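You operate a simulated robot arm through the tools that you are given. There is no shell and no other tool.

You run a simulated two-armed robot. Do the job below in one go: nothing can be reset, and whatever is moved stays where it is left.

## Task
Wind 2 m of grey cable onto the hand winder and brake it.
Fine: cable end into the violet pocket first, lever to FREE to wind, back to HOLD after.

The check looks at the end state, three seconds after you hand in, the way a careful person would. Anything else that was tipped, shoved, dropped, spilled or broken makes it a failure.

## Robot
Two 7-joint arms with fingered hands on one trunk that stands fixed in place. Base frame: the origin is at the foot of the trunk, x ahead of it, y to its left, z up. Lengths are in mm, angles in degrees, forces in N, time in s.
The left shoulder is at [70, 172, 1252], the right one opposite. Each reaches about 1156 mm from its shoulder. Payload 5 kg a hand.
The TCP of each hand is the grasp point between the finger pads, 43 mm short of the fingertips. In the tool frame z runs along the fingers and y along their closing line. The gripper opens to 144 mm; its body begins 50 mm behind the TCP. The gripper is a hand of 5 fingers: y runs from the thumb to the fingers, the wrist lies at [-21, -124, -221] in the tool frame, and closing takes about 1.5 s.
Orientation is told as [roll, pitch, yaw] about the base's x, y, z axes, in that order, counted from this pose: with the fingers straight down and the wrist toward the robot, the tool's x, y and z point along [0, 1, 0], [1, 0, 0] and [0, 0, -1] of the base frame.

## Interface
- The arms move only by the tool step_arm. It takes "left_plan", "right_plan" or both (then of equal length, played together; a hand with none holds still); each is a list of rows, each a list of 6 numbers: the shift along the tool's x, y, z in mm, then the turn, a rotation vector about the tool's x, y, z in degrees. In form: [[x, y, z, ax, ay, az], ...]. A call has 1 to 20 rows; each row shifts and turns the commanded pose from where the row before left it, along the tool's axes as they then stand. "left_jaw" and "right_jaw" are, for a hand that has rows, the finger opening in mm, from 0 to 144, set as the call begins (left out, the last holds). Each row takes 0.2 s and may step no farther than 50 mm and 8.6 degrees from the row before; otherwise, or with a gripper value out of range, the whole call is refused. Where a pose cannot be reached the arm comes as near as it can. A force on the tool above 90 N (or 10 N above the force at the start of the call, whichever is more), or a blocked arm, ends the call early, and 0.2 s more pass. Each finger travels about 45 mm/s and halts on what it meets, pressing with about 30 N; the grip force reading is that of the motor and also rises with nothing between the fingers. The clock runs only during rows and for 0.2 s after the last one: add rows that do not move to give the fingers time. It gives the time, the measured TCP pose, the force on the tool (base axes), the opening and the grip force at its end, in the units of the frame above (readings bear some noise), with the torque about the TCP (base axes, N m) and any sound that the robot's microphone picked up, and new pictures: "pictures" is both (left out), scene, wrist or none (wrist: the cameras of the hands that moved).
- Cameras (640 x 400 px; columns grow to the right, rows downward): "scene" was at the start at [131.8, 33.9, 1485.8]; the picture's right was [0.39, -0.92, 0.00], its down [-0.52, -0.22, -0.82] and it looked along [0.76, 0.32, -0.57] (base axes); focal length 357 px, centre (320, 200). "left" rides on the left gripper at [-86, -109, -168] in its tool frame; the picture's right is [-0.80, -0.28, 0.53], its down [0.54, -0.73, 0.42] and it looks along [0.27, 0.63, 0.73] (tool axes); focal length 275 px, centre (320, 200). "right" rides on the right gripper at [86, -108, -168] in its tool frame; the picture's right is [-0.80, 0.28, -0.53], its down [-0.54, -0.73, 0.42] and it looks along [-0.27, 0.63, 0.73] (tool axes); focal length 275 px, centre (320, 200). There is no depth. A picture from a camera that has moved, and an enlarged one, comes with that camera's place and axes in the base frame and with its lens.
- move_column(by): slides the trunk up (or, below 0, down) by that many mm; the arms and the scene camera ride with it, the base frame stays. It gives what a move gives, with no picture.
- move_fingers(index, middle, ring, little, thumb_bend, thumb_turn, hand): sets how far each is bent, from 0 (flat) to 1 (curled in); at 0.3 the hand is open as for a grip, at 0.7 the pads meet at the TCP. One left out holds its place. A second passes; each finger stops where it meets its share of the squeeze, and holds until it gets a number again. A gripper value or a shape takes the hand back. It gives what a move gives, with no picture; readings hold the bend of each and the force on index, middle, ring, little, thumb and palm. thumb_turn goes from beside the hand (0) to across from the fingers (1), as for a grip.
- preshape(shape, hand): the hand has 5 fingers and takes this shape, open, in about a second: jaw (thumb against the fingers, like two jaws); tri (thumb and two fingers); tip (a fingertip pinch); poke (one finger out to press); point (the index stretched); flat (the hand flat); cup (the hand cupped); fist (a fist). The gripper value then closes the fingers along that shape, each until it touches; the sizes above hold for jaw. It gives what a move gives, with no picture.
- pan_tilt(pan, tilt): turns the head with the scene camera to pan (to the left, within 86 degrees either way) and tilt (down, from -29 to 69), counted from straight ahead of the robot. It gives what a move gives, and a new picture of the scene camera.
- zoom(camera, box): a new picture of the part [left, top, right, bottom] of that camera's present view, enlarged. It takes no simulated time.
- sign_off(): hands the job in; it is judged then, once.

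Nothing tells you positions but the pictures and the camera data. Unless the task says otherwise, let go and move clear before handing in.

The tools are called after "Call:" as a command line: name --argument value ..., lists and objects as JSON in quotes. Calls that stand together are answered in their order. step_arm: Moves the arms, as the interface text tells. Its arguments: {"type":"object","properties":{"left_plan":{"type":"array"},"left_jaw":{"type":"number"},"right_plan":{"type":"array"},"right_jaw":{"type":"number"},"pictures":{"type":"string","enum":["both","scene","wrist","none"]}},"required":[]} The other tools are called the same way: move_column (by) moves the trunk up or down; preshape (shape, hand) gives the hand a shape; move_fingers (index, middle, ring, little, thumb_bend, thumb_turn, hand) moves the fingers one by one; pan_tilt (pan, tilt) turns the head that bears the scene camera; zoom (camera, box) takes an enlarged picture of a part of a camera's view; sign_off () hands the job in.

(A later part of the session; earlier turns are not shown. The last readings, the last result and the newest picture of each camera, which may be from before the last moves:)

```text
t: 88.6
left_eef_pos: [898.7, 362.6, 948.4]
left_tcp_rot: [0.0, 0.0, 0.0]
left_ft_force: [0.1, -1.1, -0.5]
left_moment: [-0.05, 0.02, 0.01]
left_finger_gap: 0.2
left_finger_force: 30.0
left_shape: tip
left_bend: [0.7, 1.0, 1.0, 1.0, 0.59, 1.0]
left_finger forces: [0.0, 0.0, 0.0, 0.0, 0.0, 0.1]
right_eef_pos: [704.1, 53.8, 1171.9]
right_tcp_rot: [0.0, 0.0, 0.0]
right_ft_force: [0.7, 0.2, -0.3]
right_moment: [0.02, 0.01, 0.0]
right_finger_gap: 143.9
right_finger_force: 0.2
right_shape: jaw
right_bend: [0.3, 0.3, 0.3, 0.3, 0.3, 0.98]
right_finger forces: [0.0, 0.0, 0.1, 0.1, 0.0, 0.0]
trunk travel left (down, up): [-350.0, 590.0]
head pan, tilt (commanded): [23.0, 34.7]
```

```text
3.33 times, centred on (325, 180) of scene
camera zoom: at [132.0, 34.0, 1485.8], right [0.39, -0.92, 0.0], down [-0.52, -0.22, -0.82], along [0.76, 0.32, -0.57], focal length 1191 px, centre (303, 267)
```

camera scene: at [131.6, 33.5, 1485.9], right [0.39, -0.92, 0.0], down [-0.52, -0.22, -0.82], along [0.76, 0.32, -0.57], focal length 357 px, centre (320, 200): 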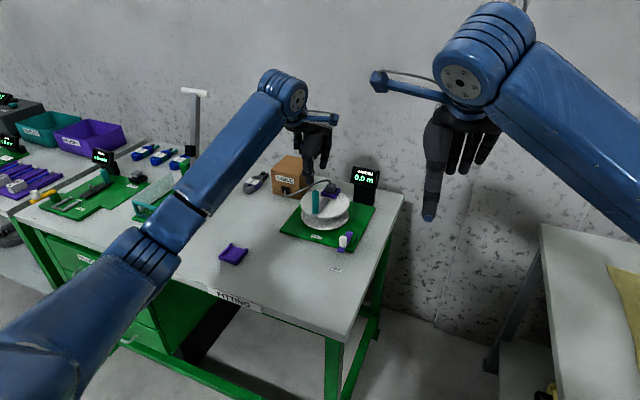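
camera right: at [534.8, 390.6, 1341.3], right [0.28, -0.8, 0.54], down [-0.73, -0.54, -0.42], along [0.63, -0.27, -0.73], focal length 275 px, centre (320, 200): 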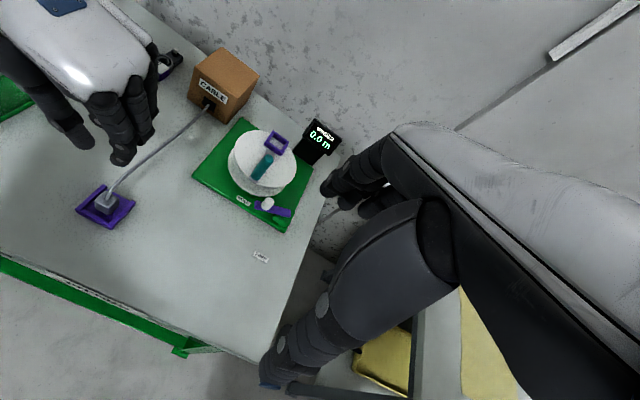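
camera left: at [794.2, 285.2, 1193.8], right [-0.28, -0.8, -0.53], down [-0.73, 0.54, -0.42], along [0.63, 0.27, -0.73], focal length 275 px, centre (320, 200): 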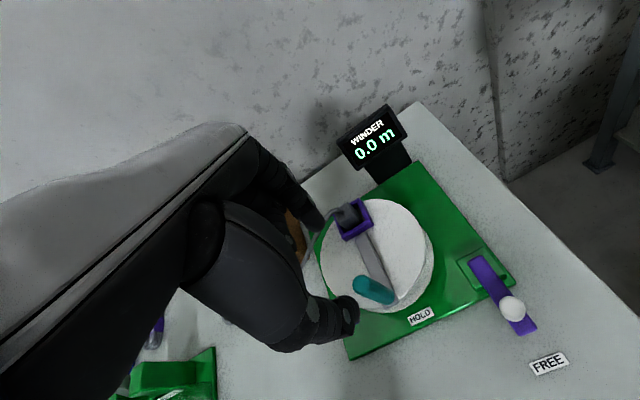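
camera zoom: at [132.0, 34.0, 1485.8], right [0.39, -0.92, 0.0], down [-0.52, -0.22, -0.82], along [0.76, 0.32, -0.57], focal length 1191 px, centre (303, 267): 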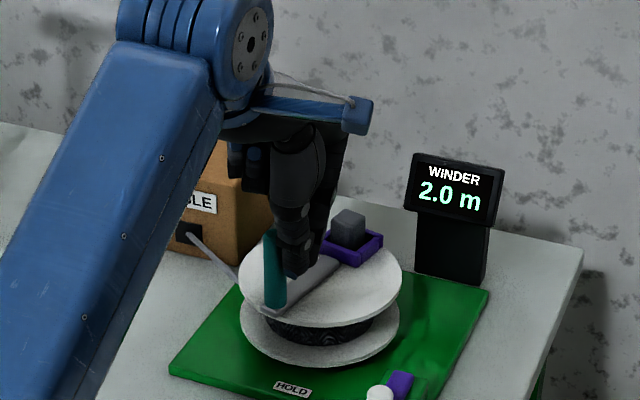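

Still 2.0 m, now better centred. I'll lift the left hand straight off the crank and park it back-left. Then I'll use the right hand for the lever, since its curled fingers face away from the drum there.

Call:
step_arm --left_plan '[[-3, 0.8, 0, 0, 0, 0], [0, 0, -25, 0, 0, 0], [0, 0, -40, 0, 0, 0], [0, 0, -30, 0, 0, 0]]' --pictures "none"

Call:
step_arm --left_plan '[[14.4, -42.4, -13, 0, 0, 0], [14.4, -42.4, -13, 0, 0, 0], [14.4, -42.4, -13, 0, 0, 0], [14.4, -42.4, -13, 0, 0, 0], [14.4, -42.4, -13, 0, 0, 0], [14.4, -42.4, -13, 0, 0, 0], [14.4, -42.4, -13, 0, 0, 0], [14.4, -42.4, -13, 0, 0, 0]]'

Call:
zoom --camera "right" --box '[40, 0, 240, 200]'

Call:
zoom --camera "scene" --box '[270, 150, 390, 280]'

Call:
zoom --camera "left" --box '[320, 60, 520, 260]'

```text
t: 89.6
left_eef_pos: [900.1, 358.7, 1043.5]
left_tcp_rot: [0.1, 0.0, 0.0]
left_ft_force: [-0.6, 0.1, -0.5]
left_moment: [0.0, -0.07, 0.04]
left_finger_gap: 0.0
left_finger_force: 30.0
left_shape: tip
left_bend: [0.7, 1.0, 1.0, 1.0, 0.59, 1.0]
left_finger forces: [0.1, 0.1, 0.0, 0.0, 0.0, 0.0]
right_eef_pos: [703.7, 53.1, 1172.0]
right_tcp_rot: [0.0, 0.1, 0.0]
right_ft_force: [0.3, 0.0, 0.1]
right_moment: [0.0, -0.02, 0.0]
right_finger_gap: 143.9
right_finger_force: 0.1
right_shape: jaw
right_bend: [0.3, 0.3, 0.3, 0.3, 0.3, 0.98]
right_finger forces: [0.0, 0.0, 0.1, 0.0, 0.1, 0.0]
trunk travel left (down, up): [-350.0, 590.0]
head pan, tilt (commanded): [23.0, 34.7]
```

```text
t: 91.4
left_eef_pos: [561.3, 476.1, 1150.0]
left_tcp_rot: [0.0, 0.0, 0.0]
left_ft_force: [-0.2, 0.1, 0.9]
left_moment: [-0.05, -0.04, -0.03]
left_finger_gap: 0.0
left_finger_force: 30.2
left_shape: tip
left_bend: [0.7, 1.0, 1.0, 1.0, 0.59, 1.0]
left_finger forces: [0.0, 0.1, 0.0, 0.0, 0.0, 0.1]
right_eef_pos: [702.3, 53.1, 1173.5]
right_tcp_rot: [0.0, -0.1, -0.1]
right_ft_force: [-0.3, 0.6, -0.1]
right_moment: [-0.01, -0.05, 0.0]
right_finger_gap: 143.6
right_finger_force: 0.2
right_shape: jaw
right_bend: [0.3, 0.3, 0.3, 0.3, 0.3, 0.98]
right_finger forces: [0.1, 0.1, 0.0, 0.1, 0.0, 0.0]
trunk travel left (down, up): [-350.0, 590.0]
head pan, tilt (commanded): [23.0, 34.7]
camera scene: at [129.7, 34.4, 1486.0], right [0.39, -0.92, 0.0], down [-0.52, -0.22, -0.82], along [0.76, 0.32, -0.57], focal length 357 px, centre (320, 200)
camera left: at [452.1, 389.9, 1316.9], right [-0.28, -0.8, -0.53], down [-0.72, 0.54, -0.42], along [0.63, 0.27, -0.73], focal length 275 px, centre (320, 200)
```

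scene: 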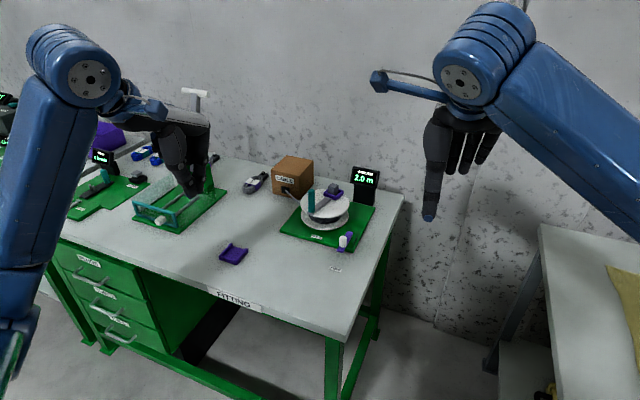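
left: 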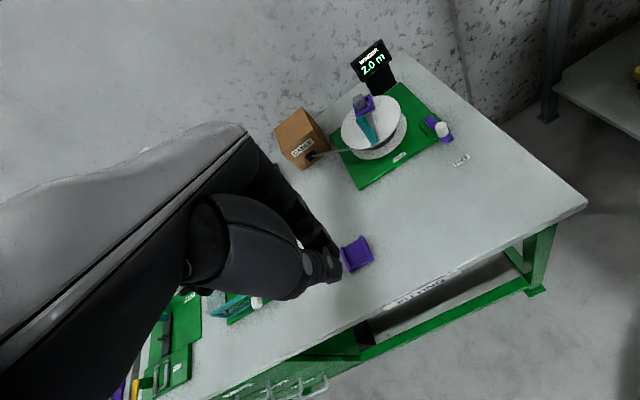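

```text
2.00 times, centred on (140, 100) of right
camera zoom: at [593.8, 138.6, 1342.2], right [0.28, -0.8, 0.54], down [-0.73, -0.54, -0.42], along [0.63, -0.27, -0.73], focal length 551 px, centre (680, 400)
```

zoom: 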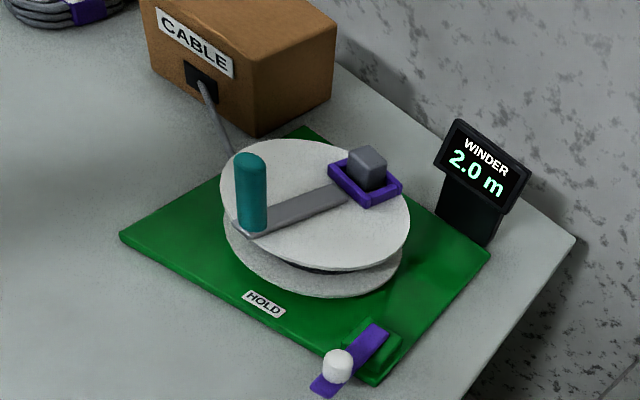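

```text
3.08 times, centred on (330, 215) of scene
camera zoom: at [129.7, 34.4, 1486.0], right [0.39, -0.92, 0.0], down [-0.52, -0.22, -0.82], along [0.76, 0.32, -0.57], focal length 1100 px, centre (289, 154)
```

zoom: 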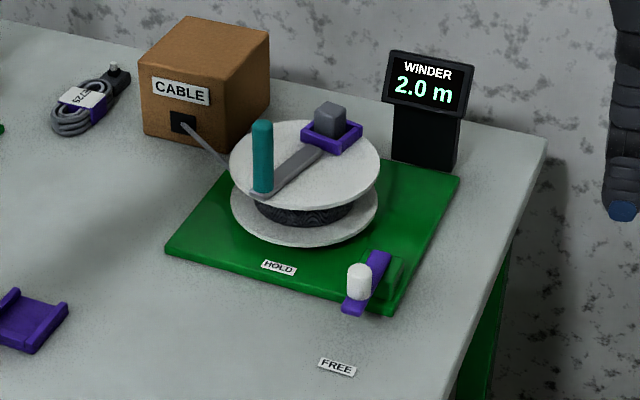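

```text
2.00 times, centred on (420, 160) of left
camera zoom: at [452.1, 389.9, 1316.9], right [-0.28, -0.8, -0.53], down [-0.72, 0.54, -0.42], along [0.63, 0.27, -0.73], focal length 551 px, centre (120, 280)
```

zoom: 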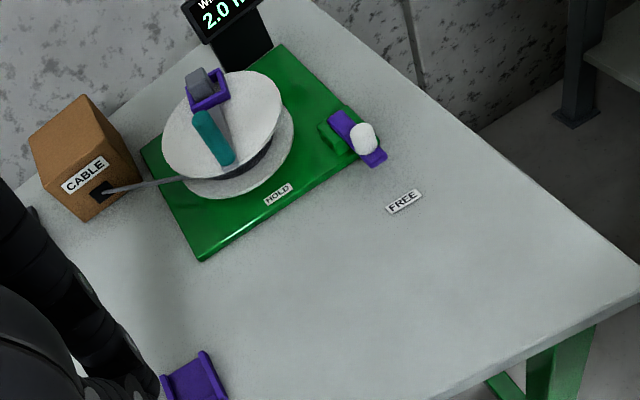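

Everything looks as planned: the display reads 2.0 m, the cable is on the core and the lever is at FREE. A close check of the plug in its pocket.

Call:
zoom --camera "right" --box '[135, 40, 175, 75]'

Call:
zoom --camera "scene" --box '[315, 175, 350, 208]'

Call:
zoom --camera "scene" --box '[315, 220, 365, 260]'

Call:
zoom --camera "right" --box '[120, 90, 190, 150]'

```text
11.43 times, centred on (155, 58) of right
camera zoom: at [593.8, 138.6, 1342.2], right [0.28, -0.8, 0.54], down [-0.73, -0.54, -0.42], along [0.63, -0.27, -0.73], focal length 3146 px, centre (2206, 1829)
```

zoom: 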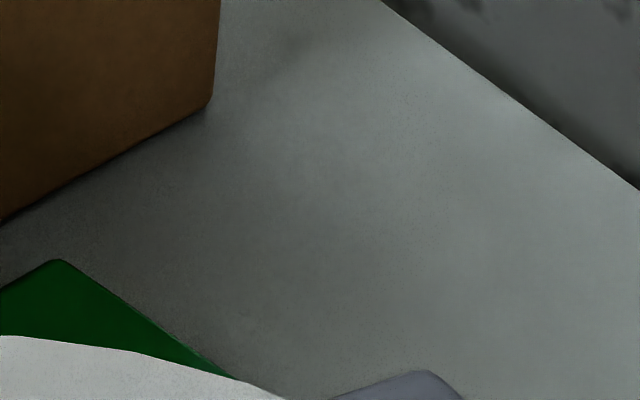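

```text
12.12 times, centred on (332, 192) of scene
camera zoom: at [129.7, 34.4, 1486.0], right [0.39, -0.92, 0.0], down [-0.52, -0.22, -0.82], along [0.76, 0.32, -0.57], focal length 4332 px, centre (168, 303)
```

zoom: 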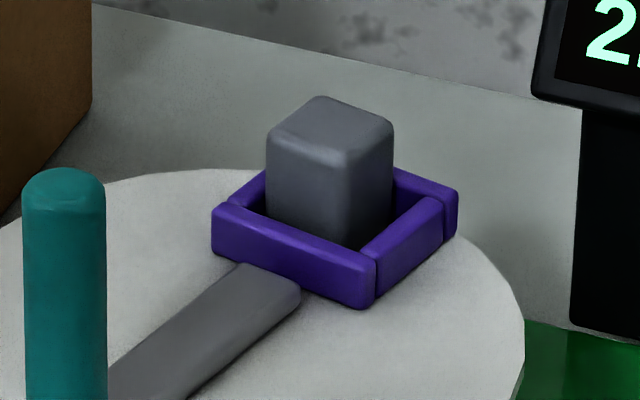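

```text
10.00 times, centred on (340, 240) of scene
camera zoom: at [129.7, 34.4, 1486.0], right [0.39, -0.92, 0.0], down [-0.52, -0.22, -0.82], along [0.76, 0.32, -0.57], focal length 3574 px, centre (120, -200)
```

zoom: 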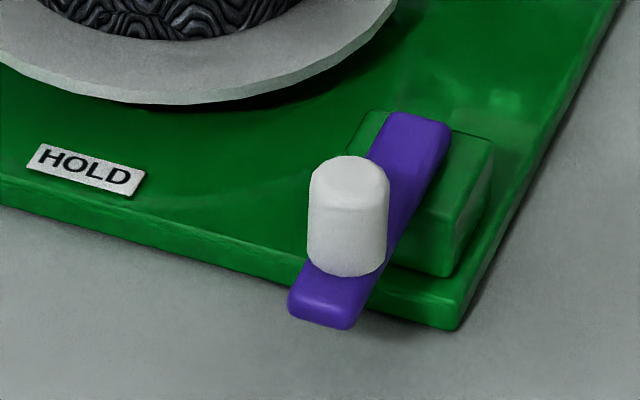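

```text
6.67 times, centred on (155, 120) of right
camera zoom: at [593.8, 138.6, 1342.2], right [0.28, -0.8, 0.54], down [-0.73, -0.54, -0.42], along [0.63, -0.27, -0.73], focal length 1835 px, centre (1420, 733)
```

zoom: 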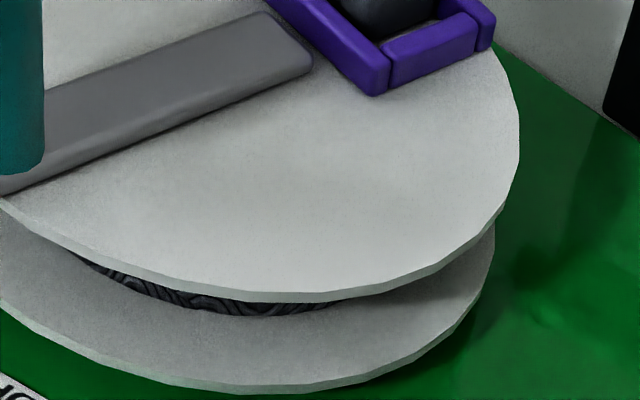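

The plug stands square in the pocket and the core shows the wound cable. The lever knob at FREE is at about (837.5, 265). I'll shape the right hand into a closed pinch in place and bring it behind the knob, on its −y side.

Call:
preshape --hand "right" --shape "tip"

Call:
step_arm --right_plan '[[28.8, 37, 0, 0, 0, 0], [28.8, 37, 0, 0, 0, 0], [28.8, 37, 0, 0, 0, 0], [28.8, 20, 0, 0, 0, 0], [28.8, 13, 0, 0, 0, 0], [41, 0, 30, 0, 0, 0], [0, 0, 45, 0, 0, 0], [0, 0, 45, 0, 0, 0], [0, 0, 45, 0, 0, 0], [0, 0, 45, 0, 0, 0], [0, 0, 0, 0, 0, 0]]' --right_jaw 0

Call:
zoom --camera "scene" --box '[290, 140, 400, 270]'

Call:
zoom --camera "left" --box '[380, 40, 540, 220]'

Call:
zoom --camera "right" --box '[200, 160, 400, 360]'

```text
t: 92.3
left_eef_pos: [562.4, 475.8, 1148.1]
left_tcp_rot: [-0.1, 0.0, 0.0]
left_ft_force: [0.7, -0.4, -0.6]
left_moment: [-0.01, 0.01, -0.01]
left_finger_gap: 0.1
left_finger_force: 30.0
left_shape: tip
left_bend: [0.7, 1.0, 1.0, 1.0, 0.59, 1.0]
left_finger forces: [0.0, 0.0, 0.0, 0.1, 0.0, 0.0]
right_eef_pos: [703.9, 53.3, 1171.5]
right_tcp_rot: [0.0, 0.0, 0.1]
right_ft_force: [-0.2, -0.7, 0.5]
right_moment: [0.01, -0.02, -0.05]
right_finger_gap: 144.1
right_finger_force: 0.0
right_shape: tip
right_bend: [0.3, 0.98, 0.99, 0.99, 0.3, 0.98]
right_finger forces: [0.1, 0.0, 0.1, 0.1, 0.0, 0.1]
trunk travel left (down, up): [-350.0, 590.0]
head pan, tilt (commanded): [23.0, 34.7]
```

```text
refused: row 6 steps farther than a row can; nothing moved
```

```text
3.08 times, centred on (345, 205) of scene
camera zoom: at [132.0, 34.1, 1485.8], right [0.39, -0.92, 0.0], down [-0.52, -0.22, -0.82], along [0.76, 0.32, -0.57], focal length 1100 px, centre (243, 185)
```

zoom: 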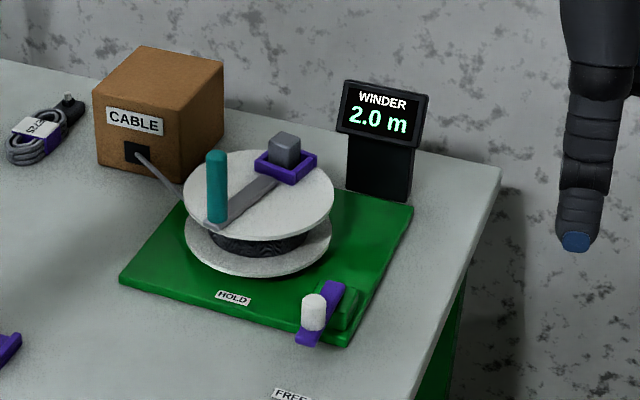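

```text
2.22 times, centred on (460, 130) of left
camera zoom: at [454.5, 389.9, 1316.1], right [-0.28, -0.8, -0.53], down [-0.73, 0.54, -0.42], along [0.63, 0.27, -0.73], focal length 612 px, centre (9, 356)
```

zoom: 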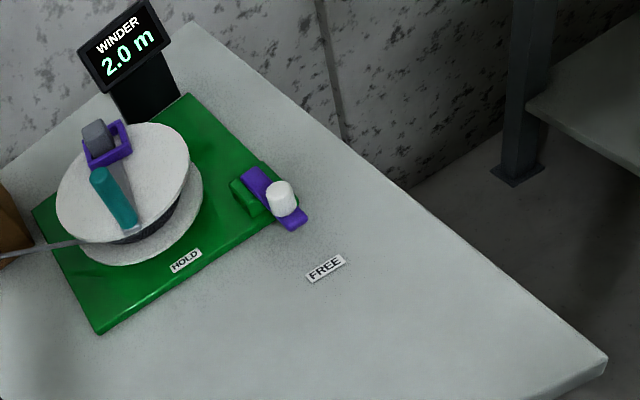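

```text
2.00 times, centred on (300, 260) of right
camera zoom: at [595.8, 138.8, 1341.1], right [0.28, -0.8, 0.53], down [-0.73, -0.54, -0.42], along [0.63, -0.27, -0.73], focal length 551 px, centre (360, 80)
```

zoom: 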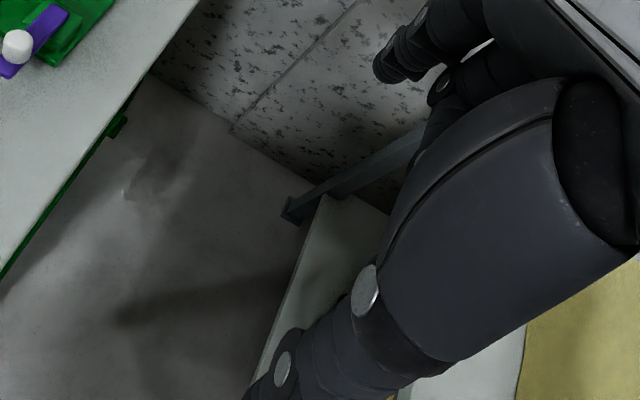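

One row was slightly too long; splitting it up.

Call:
step_arm --right_plan '[[34.4, 28.4, 0, 0, 0, 0], [34.4, 28.4, 0, 0, 0, 0], [34.4, 28.4, 0, 0, 0, 0], [34.4, 28.4, 0, 0, 0, 0], [34.4, 28.4, 0, 0, 0, 0], [0, 0, 42, 0, 0, 0], [0, 0, 42, 0, 0, 0], [0, 0, 42, 0, 0, 0], [0, 0, 42, 0, 0, 0], [0, 0, 42, 0, 0, 0], [0, 0, 0, 0, 0, 0]]' --right_jaw 0

Call:
zoom --camera "scene" --box '[290, 140, 400, 270]'

Call:
zoom --camera "left" --box '[380, 40, 540, 220]'

Call:
zoom --camera "right" --box '[200, 160, 400, 360]'

```text
t: 94.7
left_eef_pos: [561.9, 476.1, 1147.6]
left_tcp_rot: [0.0, 0.0, -0.2]
left_ft_force: [0.8, 0.4, 0.2]
left_moment: [0.02, -0.01, 0.0]
left_finger_gap: 0.0
left_finger_force: 29.7
left_shape: tip
left_bend: [0.7, 1.0, 1.0, 1.0, 0.59, 1.0]
left_finger forces: [0.0, 0.0, 0.0, 0.0, 0.1, 0.0]
right_eef_pos: [846.9, 226.8, 963.8]
right_tcp_rot: [0.0, 0.0, 0.0]
right_ft_force: [-0.7, -0.1, -0.1]
right_moment: [0.02, 0.01, -0.01]
right_finger_gap: 0.1
right_finger_force: 30.4
right_shape: tip
right_bend: [0.7, 1.0, 1.0, 1.0, 0.59, 1.0]
right_finger forces: [0.1, 0.0, 0.0, 0.0, 0.0, 0.0]
trunk travel left (down, up): [-350.0, 590.0]
head pan, tilt (commanded): [23.0, 34.7]
camera scene: at [131.4, 33.7, 1485.9], right [0.39, -0.92, 0.0], down [-0.52, -0.22, -0.82], along [0.76, 0.32, -0.57], focal length 357 px, centre (320, 200)
camera right: at [738.8, 311.2, 1131.9], right [0.28, -0.8, 0.53], down [-0.73, -0.54, -0.42], along [0.63, -0.27, -0.73], focal length 275 px, centre (320, 200)
```

scene: 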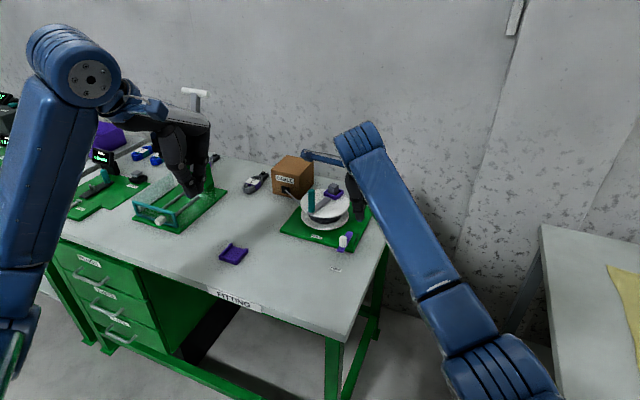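
right: 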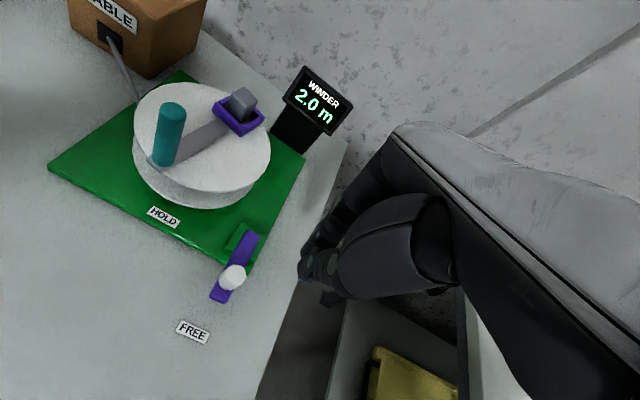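

```text
3.08 times, centred on (345, 205) of scene
camera zoom: at [131.4, 33.7, 1485.9], right [0.39, -0.92, 0.0], down [-0.52, -0.22, -0.82], along [0.76, 0.32, -0.57], focal length 1100 px, centre (243, 185)
```

zoom: 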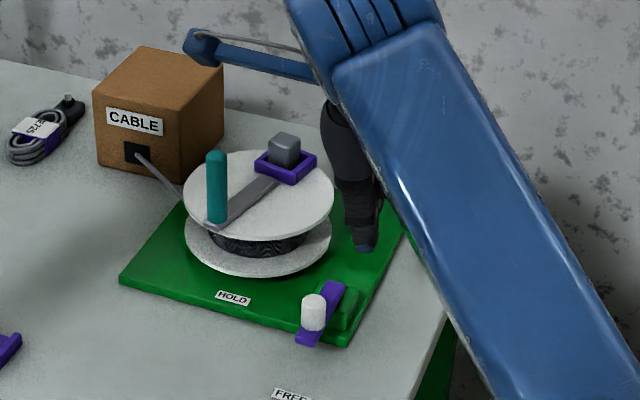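

```text
2.22 times, centred on (460, 130) of left
camera zoom: at [453.8, 389.6, 1316.5], right [-0.28, -0.8, -0.53], down [-0.73, 0.54, -0.42], along [0.63, 0.27, -0.73], focal length 612 px, centre (9, 356)
```

zoom: 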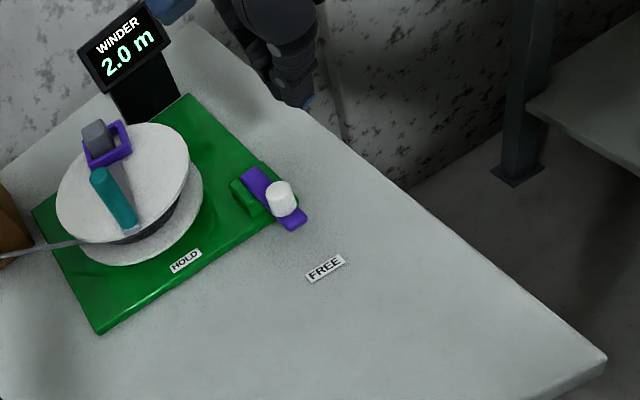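

```text
2.00 times, centred on (300, 260) of right
camera zoom: at [738.8, 311.2, 1131.9], right [0.28, -0.8, 0.53], down [-0.73, -0.54, -0.42], along [0.63, -0.27, -0.73], focal length 551 px, centre (360, 80)
```

zoom: 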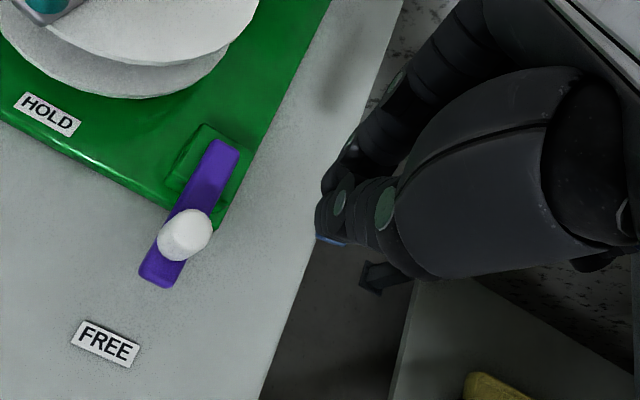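

The right camera gives a clear view of the lever and the pinch. Descending beside the knob.

Call:
step_arm --right_plan '[[0, 0, 27, 0, 0, 0], [0, 0, 27, 0, 0, 0], [0, 0, 28, 0, 0, 0], [0, 0, 0, 0, 0, 0]]' --pictures "none"

Call:
zoom --camera "right" --box '[180, 140, 380, 340]'

Call:
zoom --camera "left" --box '[400, 60, 500, 170]'

Call:
zoom --camera "scene" --box '[310, 190, 390, 265]'

```text
t: 95.7
left_eef_pos: [560.7, 475.6, 1148.2]
left_tcp_rot: [0.0, 0.0, 0.1]
left_ft_force: [0.0, -0.1, 0.1]
left_moment: [-0.02, 0.0, 0.01]
left_finger_gap: 0.2
left_finger_force: 30.2
left_shape: tip
left_bend: [0.7, 1.0, 1.0, 1.0, 0.59, 1.0]
left_finger forces: [0.1, 0.0, 0.0, 0.0, 0.1, 0.0]
right_eef_pos: [859.0, 211.0, 886.0]
right_tcp_rot: [-0.5, -0.8, -0.7]
right_ft_force: [-0.7, -0.1, 0.1]
right_moment: [-0.02, 0.03, 0.02]
right_finger_gap: 0.0
right_finger_force: 30.0
right_shape: tip
right_bend: [0.7, 1.0, 1.0, 1.0, 0.59, 1.0]
right_finger forces: [0.0, 0.0, 0.1, 0.1, 0.0, 0.0]
trunk travel left (down, up): [-350.0, 590.0]
head pan, tilt (commanded): [23.0, 34.7]
```

```text
2.00 times, centred on (280, 240) of right
camera zoom: at [749.1, 299.7, 1051.9], right [0.26, -0.79, 0.55], down [-0.73, -0.54, -0.43], along [0.63, -0.28, -0.72], focal length 551 px, centre (400, 120)
```

zoom: 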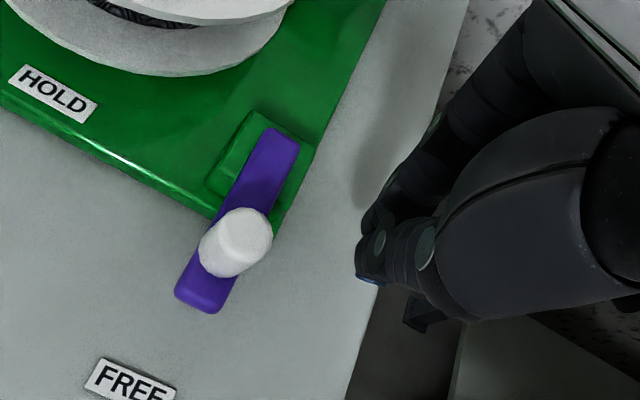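

```text
3.64 times, centred on (450, 115) of left
camera zoom: at [453.8, 390.2, 1316.3], right [-0.28, -0.8, -0.53], down [-0.73, 0.54, -0.42], along [0.63, 0.27, -0.73], focal length 1001 px, centre (-153, 509)
```

zoom: 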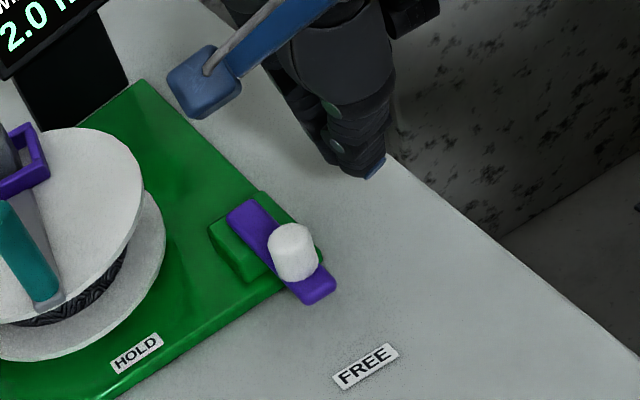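

```text
5.33 times, centred on (350, 228) of scene
camera zoom: at [131.5, 34.4, 1485.8], right [0.39, -0.92, 0.0], down [-0.52, -0.22, -0.82], along [0.76, 0.32, -0.57], focal length 1906 px, centre (160, 53)
```

zoom: 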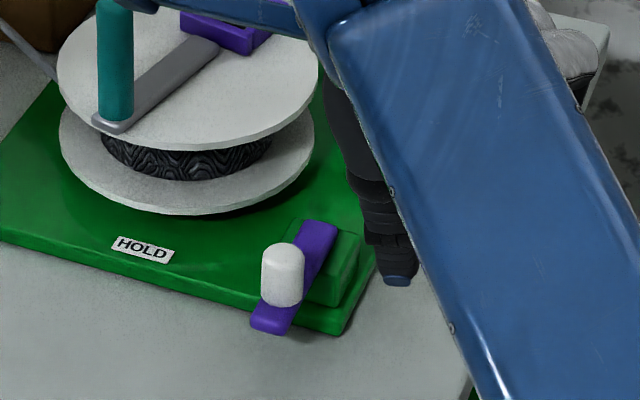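

The right arm couldn't quite hold that pose: it is 12–16 mm off with no contact, so probably near a joint limit. I'll lift, yaw the hand 30° toward the natural direction for that arm, and try again.

Call:
step_arm --right_plan '[[0, 0, -41, 0, 0, 0], [0, 0, -41, 0, 0, 0], [0, 0, 0, 0, 0, -7.5], [0, 0, 0, 0, 0, -7.5], [0, 0, 0, 0, 0, -7.5], [0, 0, 0, 0, 0, -7.5], [0, 0, 0, 0, 0, 0]]' --pictures "none"

Call:
step_arm --right_plan '[[0, 0, 27, 0, 0, 0], [0, 0, 27, 0, 0, 0], [0, 0, 26, 0, 0, 0], [0, 0, 0, 0, 0, 0]]' --pictures "scene"

Call:
zoom --camera "right" --box '[180, 140, 380, 340]'

Call:
zoom --camera "left" --box '[400, 60, 500, 170]'

```text
t: 97.3
left_eef_pos: [562.2, 477.2, 1148.3]
left_tcp_rot: [0.0, 0.0, -0.1]
left_ft_force: [0.2, 0.5, 0.4]
left_moment: [-0.02, -0.03, -0.03]
left_finger_gap: 0.0
left_finger_force: 30.2
left_shape: tip
left_bend: [0.7, 1.0, 1.0, 1.0, 0.59, 1.0]
left_finger forces: [0.0, 0.0, 0.0, 0.1, 0.1, 0.1]
right_eef_pos: [845.3, 228.4, 963.5]
right_tcp_rot: [0.1, -0.1, 30.1]
right_ft_force: [0.1, 0.1, -0.3]
right_moment: [0.03, 0.01, -0.03]
right_finger_gap: 0.0
right_finger_force: 30.7
right_shape: tip
right_bend: [0.7, 1.0, 1.0, 1.0, 0.59, 1.0]
right_finger forces: [0.0, 0.1, 0.0, 0.1, 0.0, 0.0]
trunk travel left (down, up): [-350.0, 590.0]
head pan, tilt (commanded): [23.0, 34.7]
```

```text
t: 98.3
left_eef_pos: [561.9, 476.2, 1147.3]
left_tcp_rot: [-0.1, -0.1, -0.1]
left_ft_force: [1.3, 0.4, 1.2]
left_moment: [-0.03, 0.0, 0.0]
left_finger_gap: 0.0
left_finger_force: 29.9
left_shape: tip
left_bend: [0.7, 1.0, 1.0, 1.0, 0.59, 1.0]
left_finger forces: [0.0, 0.0, 0.1, 0.1, 0.0, 0.1]
right_eef_pos: [849.5, 222.1, 883.7]
right_tcp_rot: [-0.2, -0.1, 29.7]
right_ft_force: [-0.2, -0.4, 0.2]
right_moment: [0.0, 0.0, -0.01]
right_finger_gap: 0.1
right_finger_force: 29.6
right_shape: tip
right_bend: [0.7, 1.0, 1.0, 1.0, 0.59, 1.0]
right_finger forces: [0.0, 0.0, 0.0, 0.0, 0.0, 0.1]
trunk travel left (down, up): [-350.0, 590.0]
head pan, tilt (commanded): [23.0, 34.7]
camera scene: at [131.6, 34.1, 1485.8], right [0.39, -0.92, 0.0], down [-0.52, -0.22, -0.82], along [0.76, 0.32, -0.57], focal length 357 px, centre (320, 200)
```

scene: 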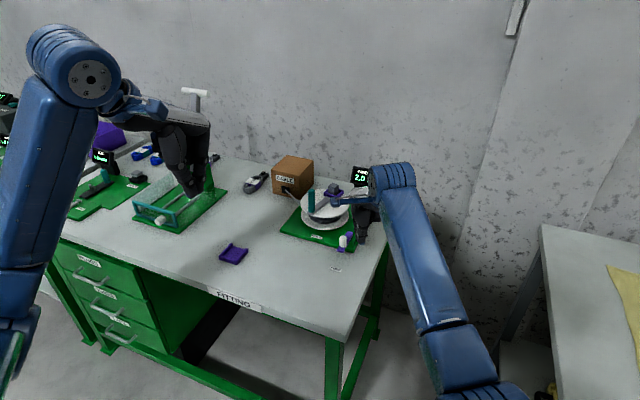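

```text
2.00 times, centred on (280, 240) of right
camera zoom: at [712.9, 242.3, 1051.6], right [0.64, -0.55, 0.54], down [-0.36, -0.83, -0.42], along [0.68, 0.07, -0.73], focal length 551 px, centre (400, 120)
```

zoom: 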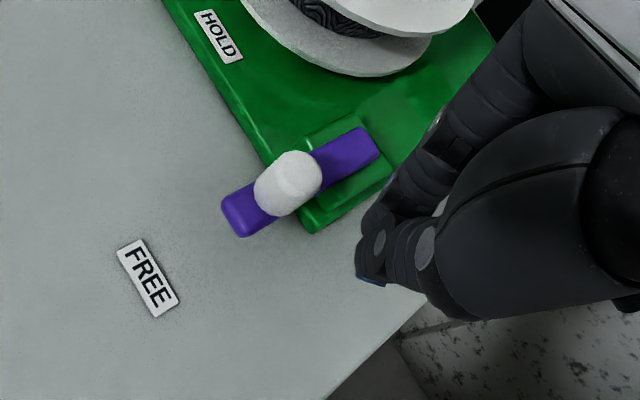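

```text
3.64 times, centred on (450, 115) of left
camera zoom: at [453.9, 390.0, 1316.3], right [-0.28, -0.8, -0.53], down [-0.73, 0.54, -0.42], along [0.63, 0.27, -0.73], focal length 1001 px, centre (-153, 509)
```

zoom: 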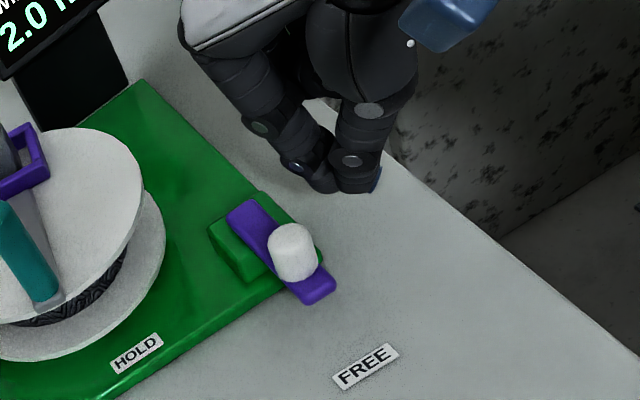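

Much closer now. A further 20° of yaw should bring it fully within range; I'll do that and re-check.

Call:
step_arm --right_plan '[[0, 0, 0, 0, 0, -6.667], [0, 0, 0, 0, 0, -6.667], [0, 0, 0, 0, 0, -6.667], [0, 0, 0, 0, 0, 0]]' --pictures "none"

Call:
zoom --camera "right" --box '[160, 140, 380, 340]'

Call:
zoom --camera "left" --box '[400, 60, 500, 170]'

```text
t: 99.3
left_eef_pos: [561.9, 476.3, 1147.7]
left_tcp_rot: [0.0, 0.1, 0.1]
left_ft_force: [-0.6, -1.1, 0.3]
left_moment: [0.0, 0.0, -0.02]
left_finger_gap: 0.0
left_finger_force: 29.5
left_shape: tip
left_bend: [0.7, 1.0, 1.0, 1.0, 0.59, 1.0]
left_finger forces: [0.1, 0.0, 0.1, 0.0, 0.0, 0.1]
right_eef_pos: [845.1, 227.2, 882.2]
right_tcp_rot: [0.0, 0.0, 50.1]
right_ft_force: [0.1, -0.2, 0.1]
right_moment: [0.01, 0.0, -0.01]
right_finger_gap: 0.1
right_finger_force: 30.5
right_shape: tip
right_bend: [0.7, 1.0, 1.0, 1.0, 0.59, 1.0]
right_finger forces: [0.0, 0.1, 0.0, 0.0, 0.0, 0.0]
trunk travel left (down, up): [-350.0, 590.0]
head pan, tilt (commanded): [23.0, 34.7]
```

```text
2.00 times, centred on (270, 240) of right
camera zoom: at [710.1, 197.9, 1051.5], right [0.79, -0.29, 0.53], down [-0.05, -0.9, -0.42], along [0.61, 0.31, -0.73], focal length 551 px, centre (420, 120)
```

zoom: 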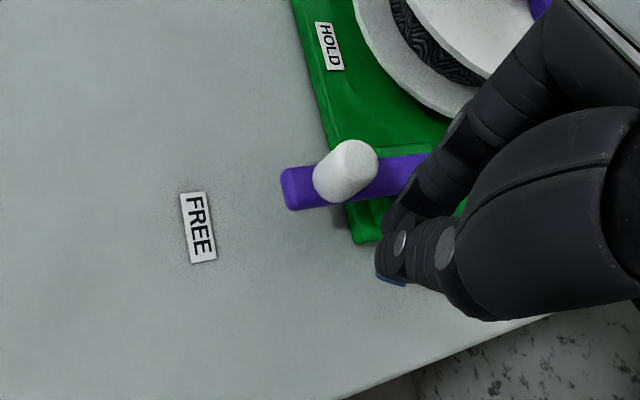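

```text
3.64 times, centred on (450, 115) of left
camera zoom: at [453.9, 390.1, 1316.3], right [-0.28, -0.8, -0.53], down [-0.73, 0.54, -0.42], along [0.63, 0.27, -0.73], focal length 1001 px, centre (-153, 509)
```

zoom: 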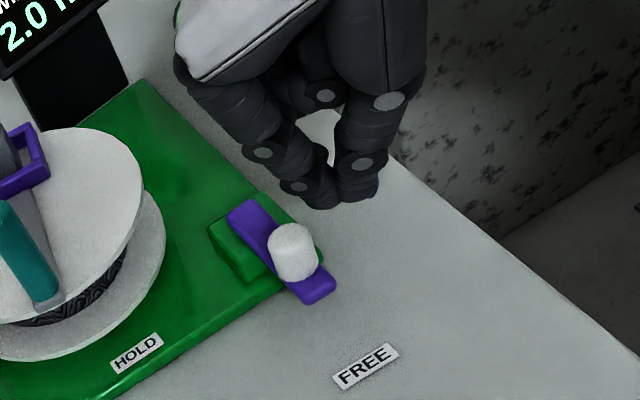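

Now the arm holds the pose exactly. Starting the push around the arc toward HOLD.

Call:
step_arm --right_plan '[[10.05, 6.84, 0, 0, 0, 0], [9.04, 4.55, 0, 0, 0, 0], [7.99, 6.1, 0, 0, 0, 0], [0, 0, 0, 0, 0, 0]]' --pictures "none"

Call:
zoom --camera "right" --box '[160, 140, 380, 340]'

Call:
zoom --camera "left" --box '[400, 60, 500, 170]'

```text
t: 100.3
left_eef_pos: [562.5, 474.4, 1147.8]
left_tcp_rot: [0.1, -0.1, 0.0]
left_ft_force: [-0.2, 0.2, -0.3]
left_moment: [0.0, 0.01, 0.03]
left_finger_gap: 0.0
left_finger_force: 30.2
left_shape: tip
left_bend: [0.7, 1.0, 1.0, 1.0, 0.59, 1.0]
left_finger forces: [0.1, 0.0, 0.1, 0.0, 0.1, 0.0]
right_eef_pos: [835.3, 256.9, 882.9]
right_tcp_rot: [0.0, -0.1, 50.0]
right_ft_force: [0.1, 0.8, -0.5]
right_moment: [0.03, -0.01, 0.02]
right_finger_gap: 0.0
right_finger_force: 29.9
right_shape: tip
right_bend: [0.7, 1.0, 1.0, 1.0, 0.59, 1.0]
right_finger forces: [0.1, 0.1, 0.1, 0.0, 0.1, 0.0]
trunk travel left (down, up): [-350.0, 590.0]
head pan, tilt (commanded): [23.0, 34.7]
```

```text
2.00 times, centred on (270, 240) of right
camera zoom: at [700.5, 227.9, 1051.1], right [0.79, -0.29, 0.53], down [-0.05, -0.9, -0.42], along [0.61, 0.31, -0.73], focal length 551 px, centre (420, 120)
```

zoom: 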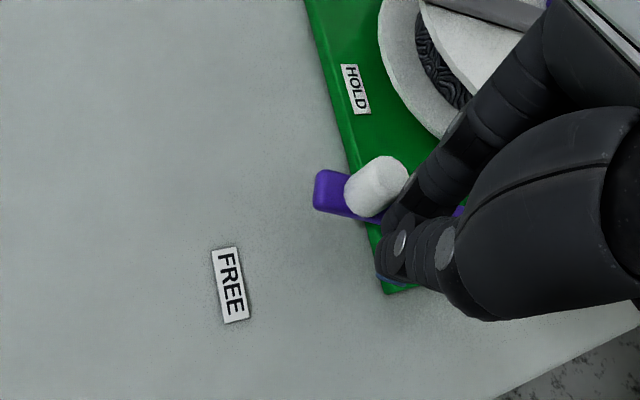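

```text
3.64 times, centred on (450, 115) of left
camera zoom: at [454.2, 389.7, 1316.3], right [-0.28, -0.8, -0.53], down [-0.73, 0.54, -0.42], along [0.63, 0.27, -0.73], focal length 1001 px, centre (-153, 509)
```

zoom: 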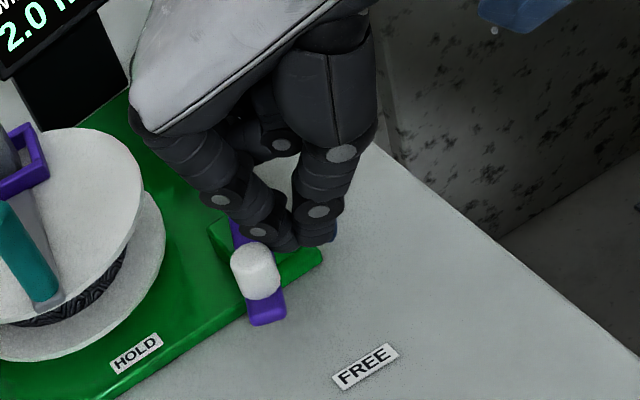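

The lever is moving with almost no force. Continuing.

Call:
step_arm --right_plan '[[6.95, 7.35, 0, 0, 0, 0], [5.49, 8.58, 0, 0, 0, 0], [3.95, 9.21, 0, 0, 0, 0], [0, 0, 0, 0, 0, 0]]' --pictures "none"

Call:
zoom --camera "right" --box '[160, 140, 380, 340]'

Call:
zoom --camera "left" --box '[380, 60, 480, 170]'

Call:
zoom --camera "scene" --box '[290, 140, 400, 270]'

```text
t: 101.3
left_eef_pos: [561.6, 475.4, 1148.9]
left_tcp_rot: [0.0, 0.0, 0.0]
left_ft_force: [0.2, 0.5, 0.4]
left_moment: [0.0, -0.02, 0.01]
left_finger_gap: 0.0
left_finger_force: 30.0
left_shape: tip
left_bend: [0.7, 1.0, 1.0, 1.0, 0.59, 1.0]
left_finger forces: [0.0, 0.0, 0.0, 0.0, 0.0, 0.0]
right_eef_pos: [843.7, 275.1, 878.4]
right_tcp_rot: [-0.4, 0.4, 49.4]
right_ft_force: [-0.2, -0.9, 0.5]
right_moment: [-0.01, 0.01, 0.0]
right_finger_gap: 0.2
right_finger_force: 29.9
right_shape: tip
right_bend: [0.7, 1.0, 1.0, 1.0, 0.59, 1.0]
right_finger forces: [0.0, 0.0, 0.0, 0.0, 0.0, 0.0]
trunk travel left (down, up): [-350.0, 590.0]
head pan, tilt (commanded): [23.0, 34.7]
```

```text
2.00 times, centred on (270, 240) of right
camera zoom: at [708.9, 248.8, 1046.2], right [0.79, -0.3, 0.54], down [-0.06, -0.91, -0.41], along [0.61, 0.29, -0.73], focal length 551 px, centre (420, 120)
```

zoom: 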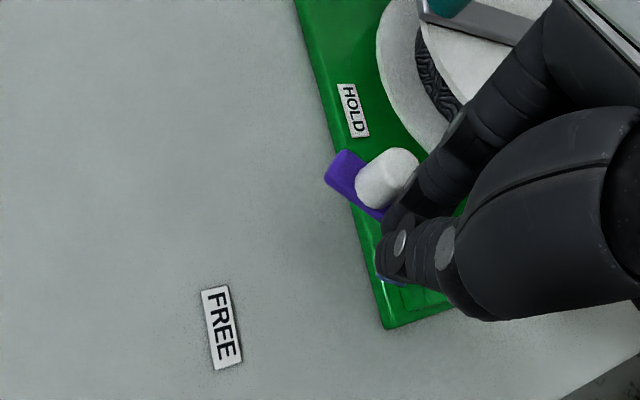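

```text
3.64 times, centred on (430, 115) of left
camera zoom: at [454.0, 389.8, 1316.3], right [-0.28, -0.8, -0.53], down [-0.73, 0.54, -0.42], along [0.63, 0.27, -0.73], focal length 1001 px, centre (-80, 509)
```

zoom: 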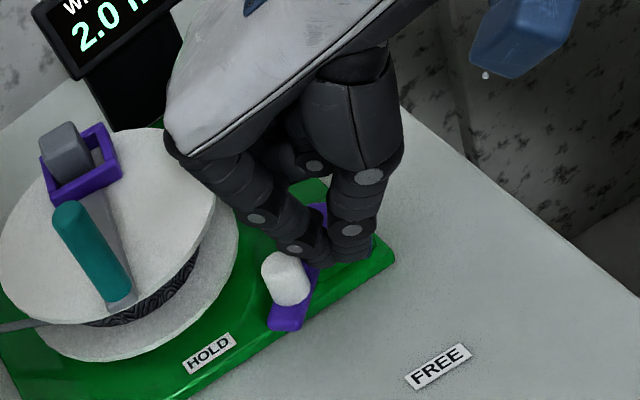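

```text
3.08 times, centred on (345, 205) of scene
camera zoom: at [131.8, 33.9, 1485.8], right [0.39, -0.92, 0.0], down [-0.52, -0.22, -0.82], along [0.76, 0.32, -0.57], focal length 1100 px, centre (243, 185)
```

zoom: 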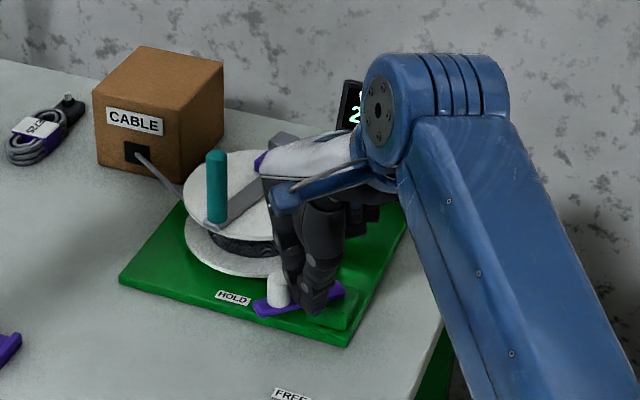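

The lever is about two-thirds back, but the arm is near its limit again (12 mm short). I'll add 20° yaw in place, then continue.

Call:
step_arm --right_plan '[[0, 0, 0, 0, 0, -6.667], [0, 0, 0, 0, 0, -6.667], [0, 0, 0, 0, 0, -6.667], [0, 0, 0, 0, 0, 0]]' --pictures "none"

Call:
zoom --camera "right" --box '[160, 140, 380, 340]'

Call:
zoom --camera "left" --box '[380, 60, 480, 170]'

```text
t: 102.3
left_eef_pos: [562.0, 476.5, 1147.9]
left_tcp_rot: [0.0, 0.1, 0.0]
left_ft_force: [0.4, 0.1, -1.0]
left_moment: [0.06, -0.05, -0.04]
left_finger_gap: 0.0
left_finger_force: 30.3
left_shape: tip
left_bend: [0.7, 1.0, 1.0, 1.0, 0.59, 1.0]
left_finger forces: [0.0, 0.0, 0.0, 0.0, 0.0, 0.0]
right_eef_pos: [839.6, 286.2, 882.7]
right_tcp_rot: [0.0, 0.0, 70.1]
right_ft_force: [-0.3, 0.6, 1.2]
right_moment: [0.04, -0.06, 0.02]
right_finger_gap: 0.0
right_finger_force: 30.0
right_shape: tip
right_bend: [0.7, 1.0, 1.0, 1.0, 0.59, 1.0]
right_finger forces: [0.1, 0.1, 0.0, 0.0, 0.0, 0.0]
trunk travel left (down, up): [-350.0, 590.0]
head pan, tilt (commanded): [23.0, 34.7]
```

```text
2.00 times, centred on (270, 240) of right
camera zoom: at [721.0, 213.1, 1051.5], right [0.85, 0.0, 0.53], down [0.26, -0.87, -0.42], along [0.47, 0.5, -0.73], focal length 551 px, centre (420, 120)
```

zoom: 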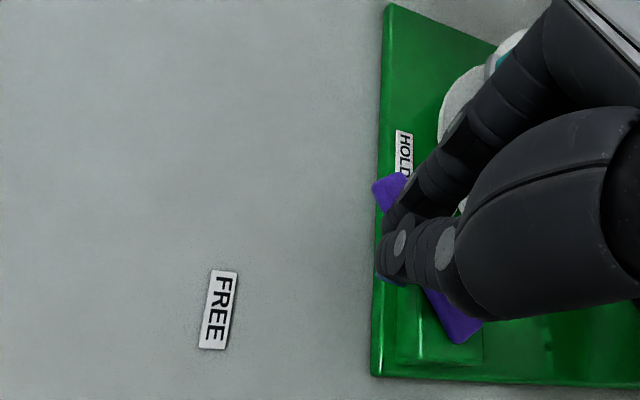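

```text
3.64 times, centred on (430, 115) of left
camera zoom: at [453.9, 390.0, 1316.3], right [-0.28, -0.8, -0.53], down [-0.73, 0.54, -0.42], along [0.63, 0.27, -0.73], focal length 1001 px, centre (-80, 509)
```

zoom: 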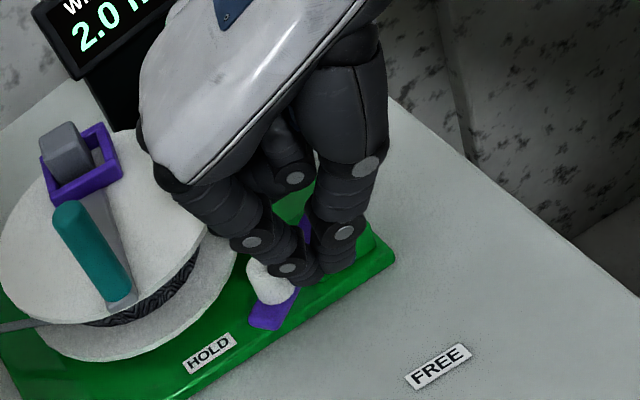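

Pose is exact again and the lever followed. Pushing the last part toward the HOLD stop.

Call:
step_arm --right_plan '[[-1.25, 10.03, 0, 0, 0, 0], [-2.96, 9.7, 0, 0, 0, 0], [0, 0, 0, 0, 0, 0]]' --pictures "none"

Call:
zoom --camera "right" --box '[160, 140, 380, 340]'

Call:
zoom --camera "left" --box '[380, 60, 480, 170]'

Call:
zoom --camera "scene" --box '[290, 140, 400, 270]'

```text
t: 103.1
left_eef_pos: [561.6, 475.9, 1148.5]
left_tcp_rot: [0.1, -0.1, 0.1]
left_ft_force: [0.2, 1.5, 0.0]
left_moment: [-0.06, 0.01, -0.03]
left_finger_gap: 0.0
left_finger_force: 29.6
left_shape: tip
left_bend: [0.7, 1.0, 1.0, 1.0, 0.59, 1.0]
left_finger forces: [0.0, 0.1, 0.0, 0.1, 0.0, 0.0]
right_eef_pos: [849.0, 303.2, 881.6]
right_tcp_rot: [0.0, 0.0, 69.9]
right_ft_force: [-7.3, -0.4, -0.4]
right_moment: [-0.01, 0.25, 0.08]
right_finger_gap: 0.0
right_finger_force: 29.8
right_shape: tip
right_bend: [0.7, 1.0, 1.0, 1.0, 0.59, 1.0]
right_finger forces: [0.0, 0.1, 0.0, 0.0, 0.1, 0.0]
trunk travel left (down, up): [-350.0, 590.0]
head pan, tilt (commanded): [23.0, 34.7]
```

```text
2.00 times, centred on (270, 240) of right
camera zoom: at [731.8, 229.7, 1051.1], right [0.85, 0.0, 0.53], down [0.26, -0.87, -0.42], along [0.46, 0.5, -0.73], focal length 551 px, centre (420, 120)
```

zoom: 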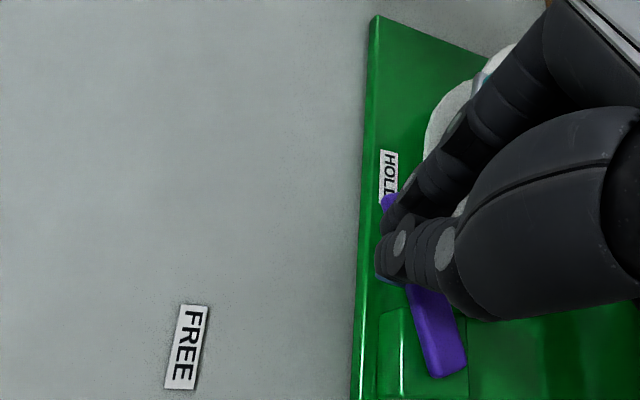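

```text
3.64 times, centred on (430, 115) of left
camera zoom: at [453.5, 389.9, 1316.4], right [-0.28, -0.8, -0.53], down [-0.73, 0.54, -0.42], along [0.63, 0.27, -0.73], focal length 1001 px, centre (-80, 509)
```

zoom: 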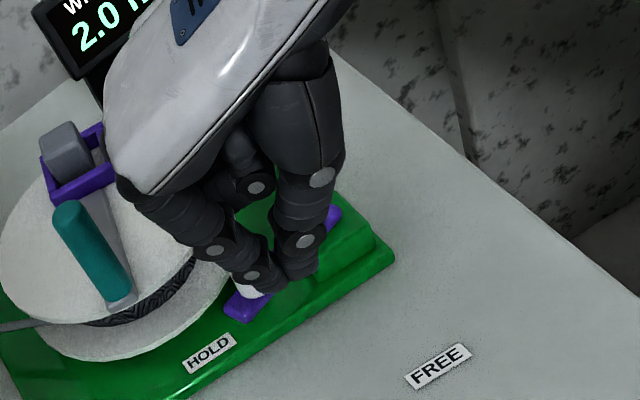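

```text
3.08 times, centred on (345, 205) of scene
camera zoom: at [131.3, 34.0, 1485.8], right [0.39, -0.92, 0.0], down [-0.52, -0.22, -0.82], along [0.76, 0.32, -0.57], focal length 1100 px, centre (243, 185)
```

zoom: 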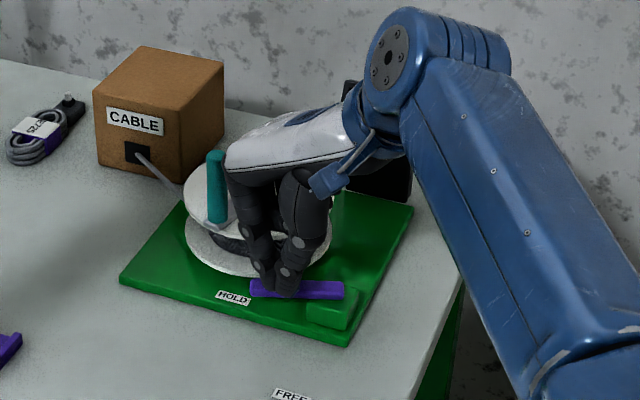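

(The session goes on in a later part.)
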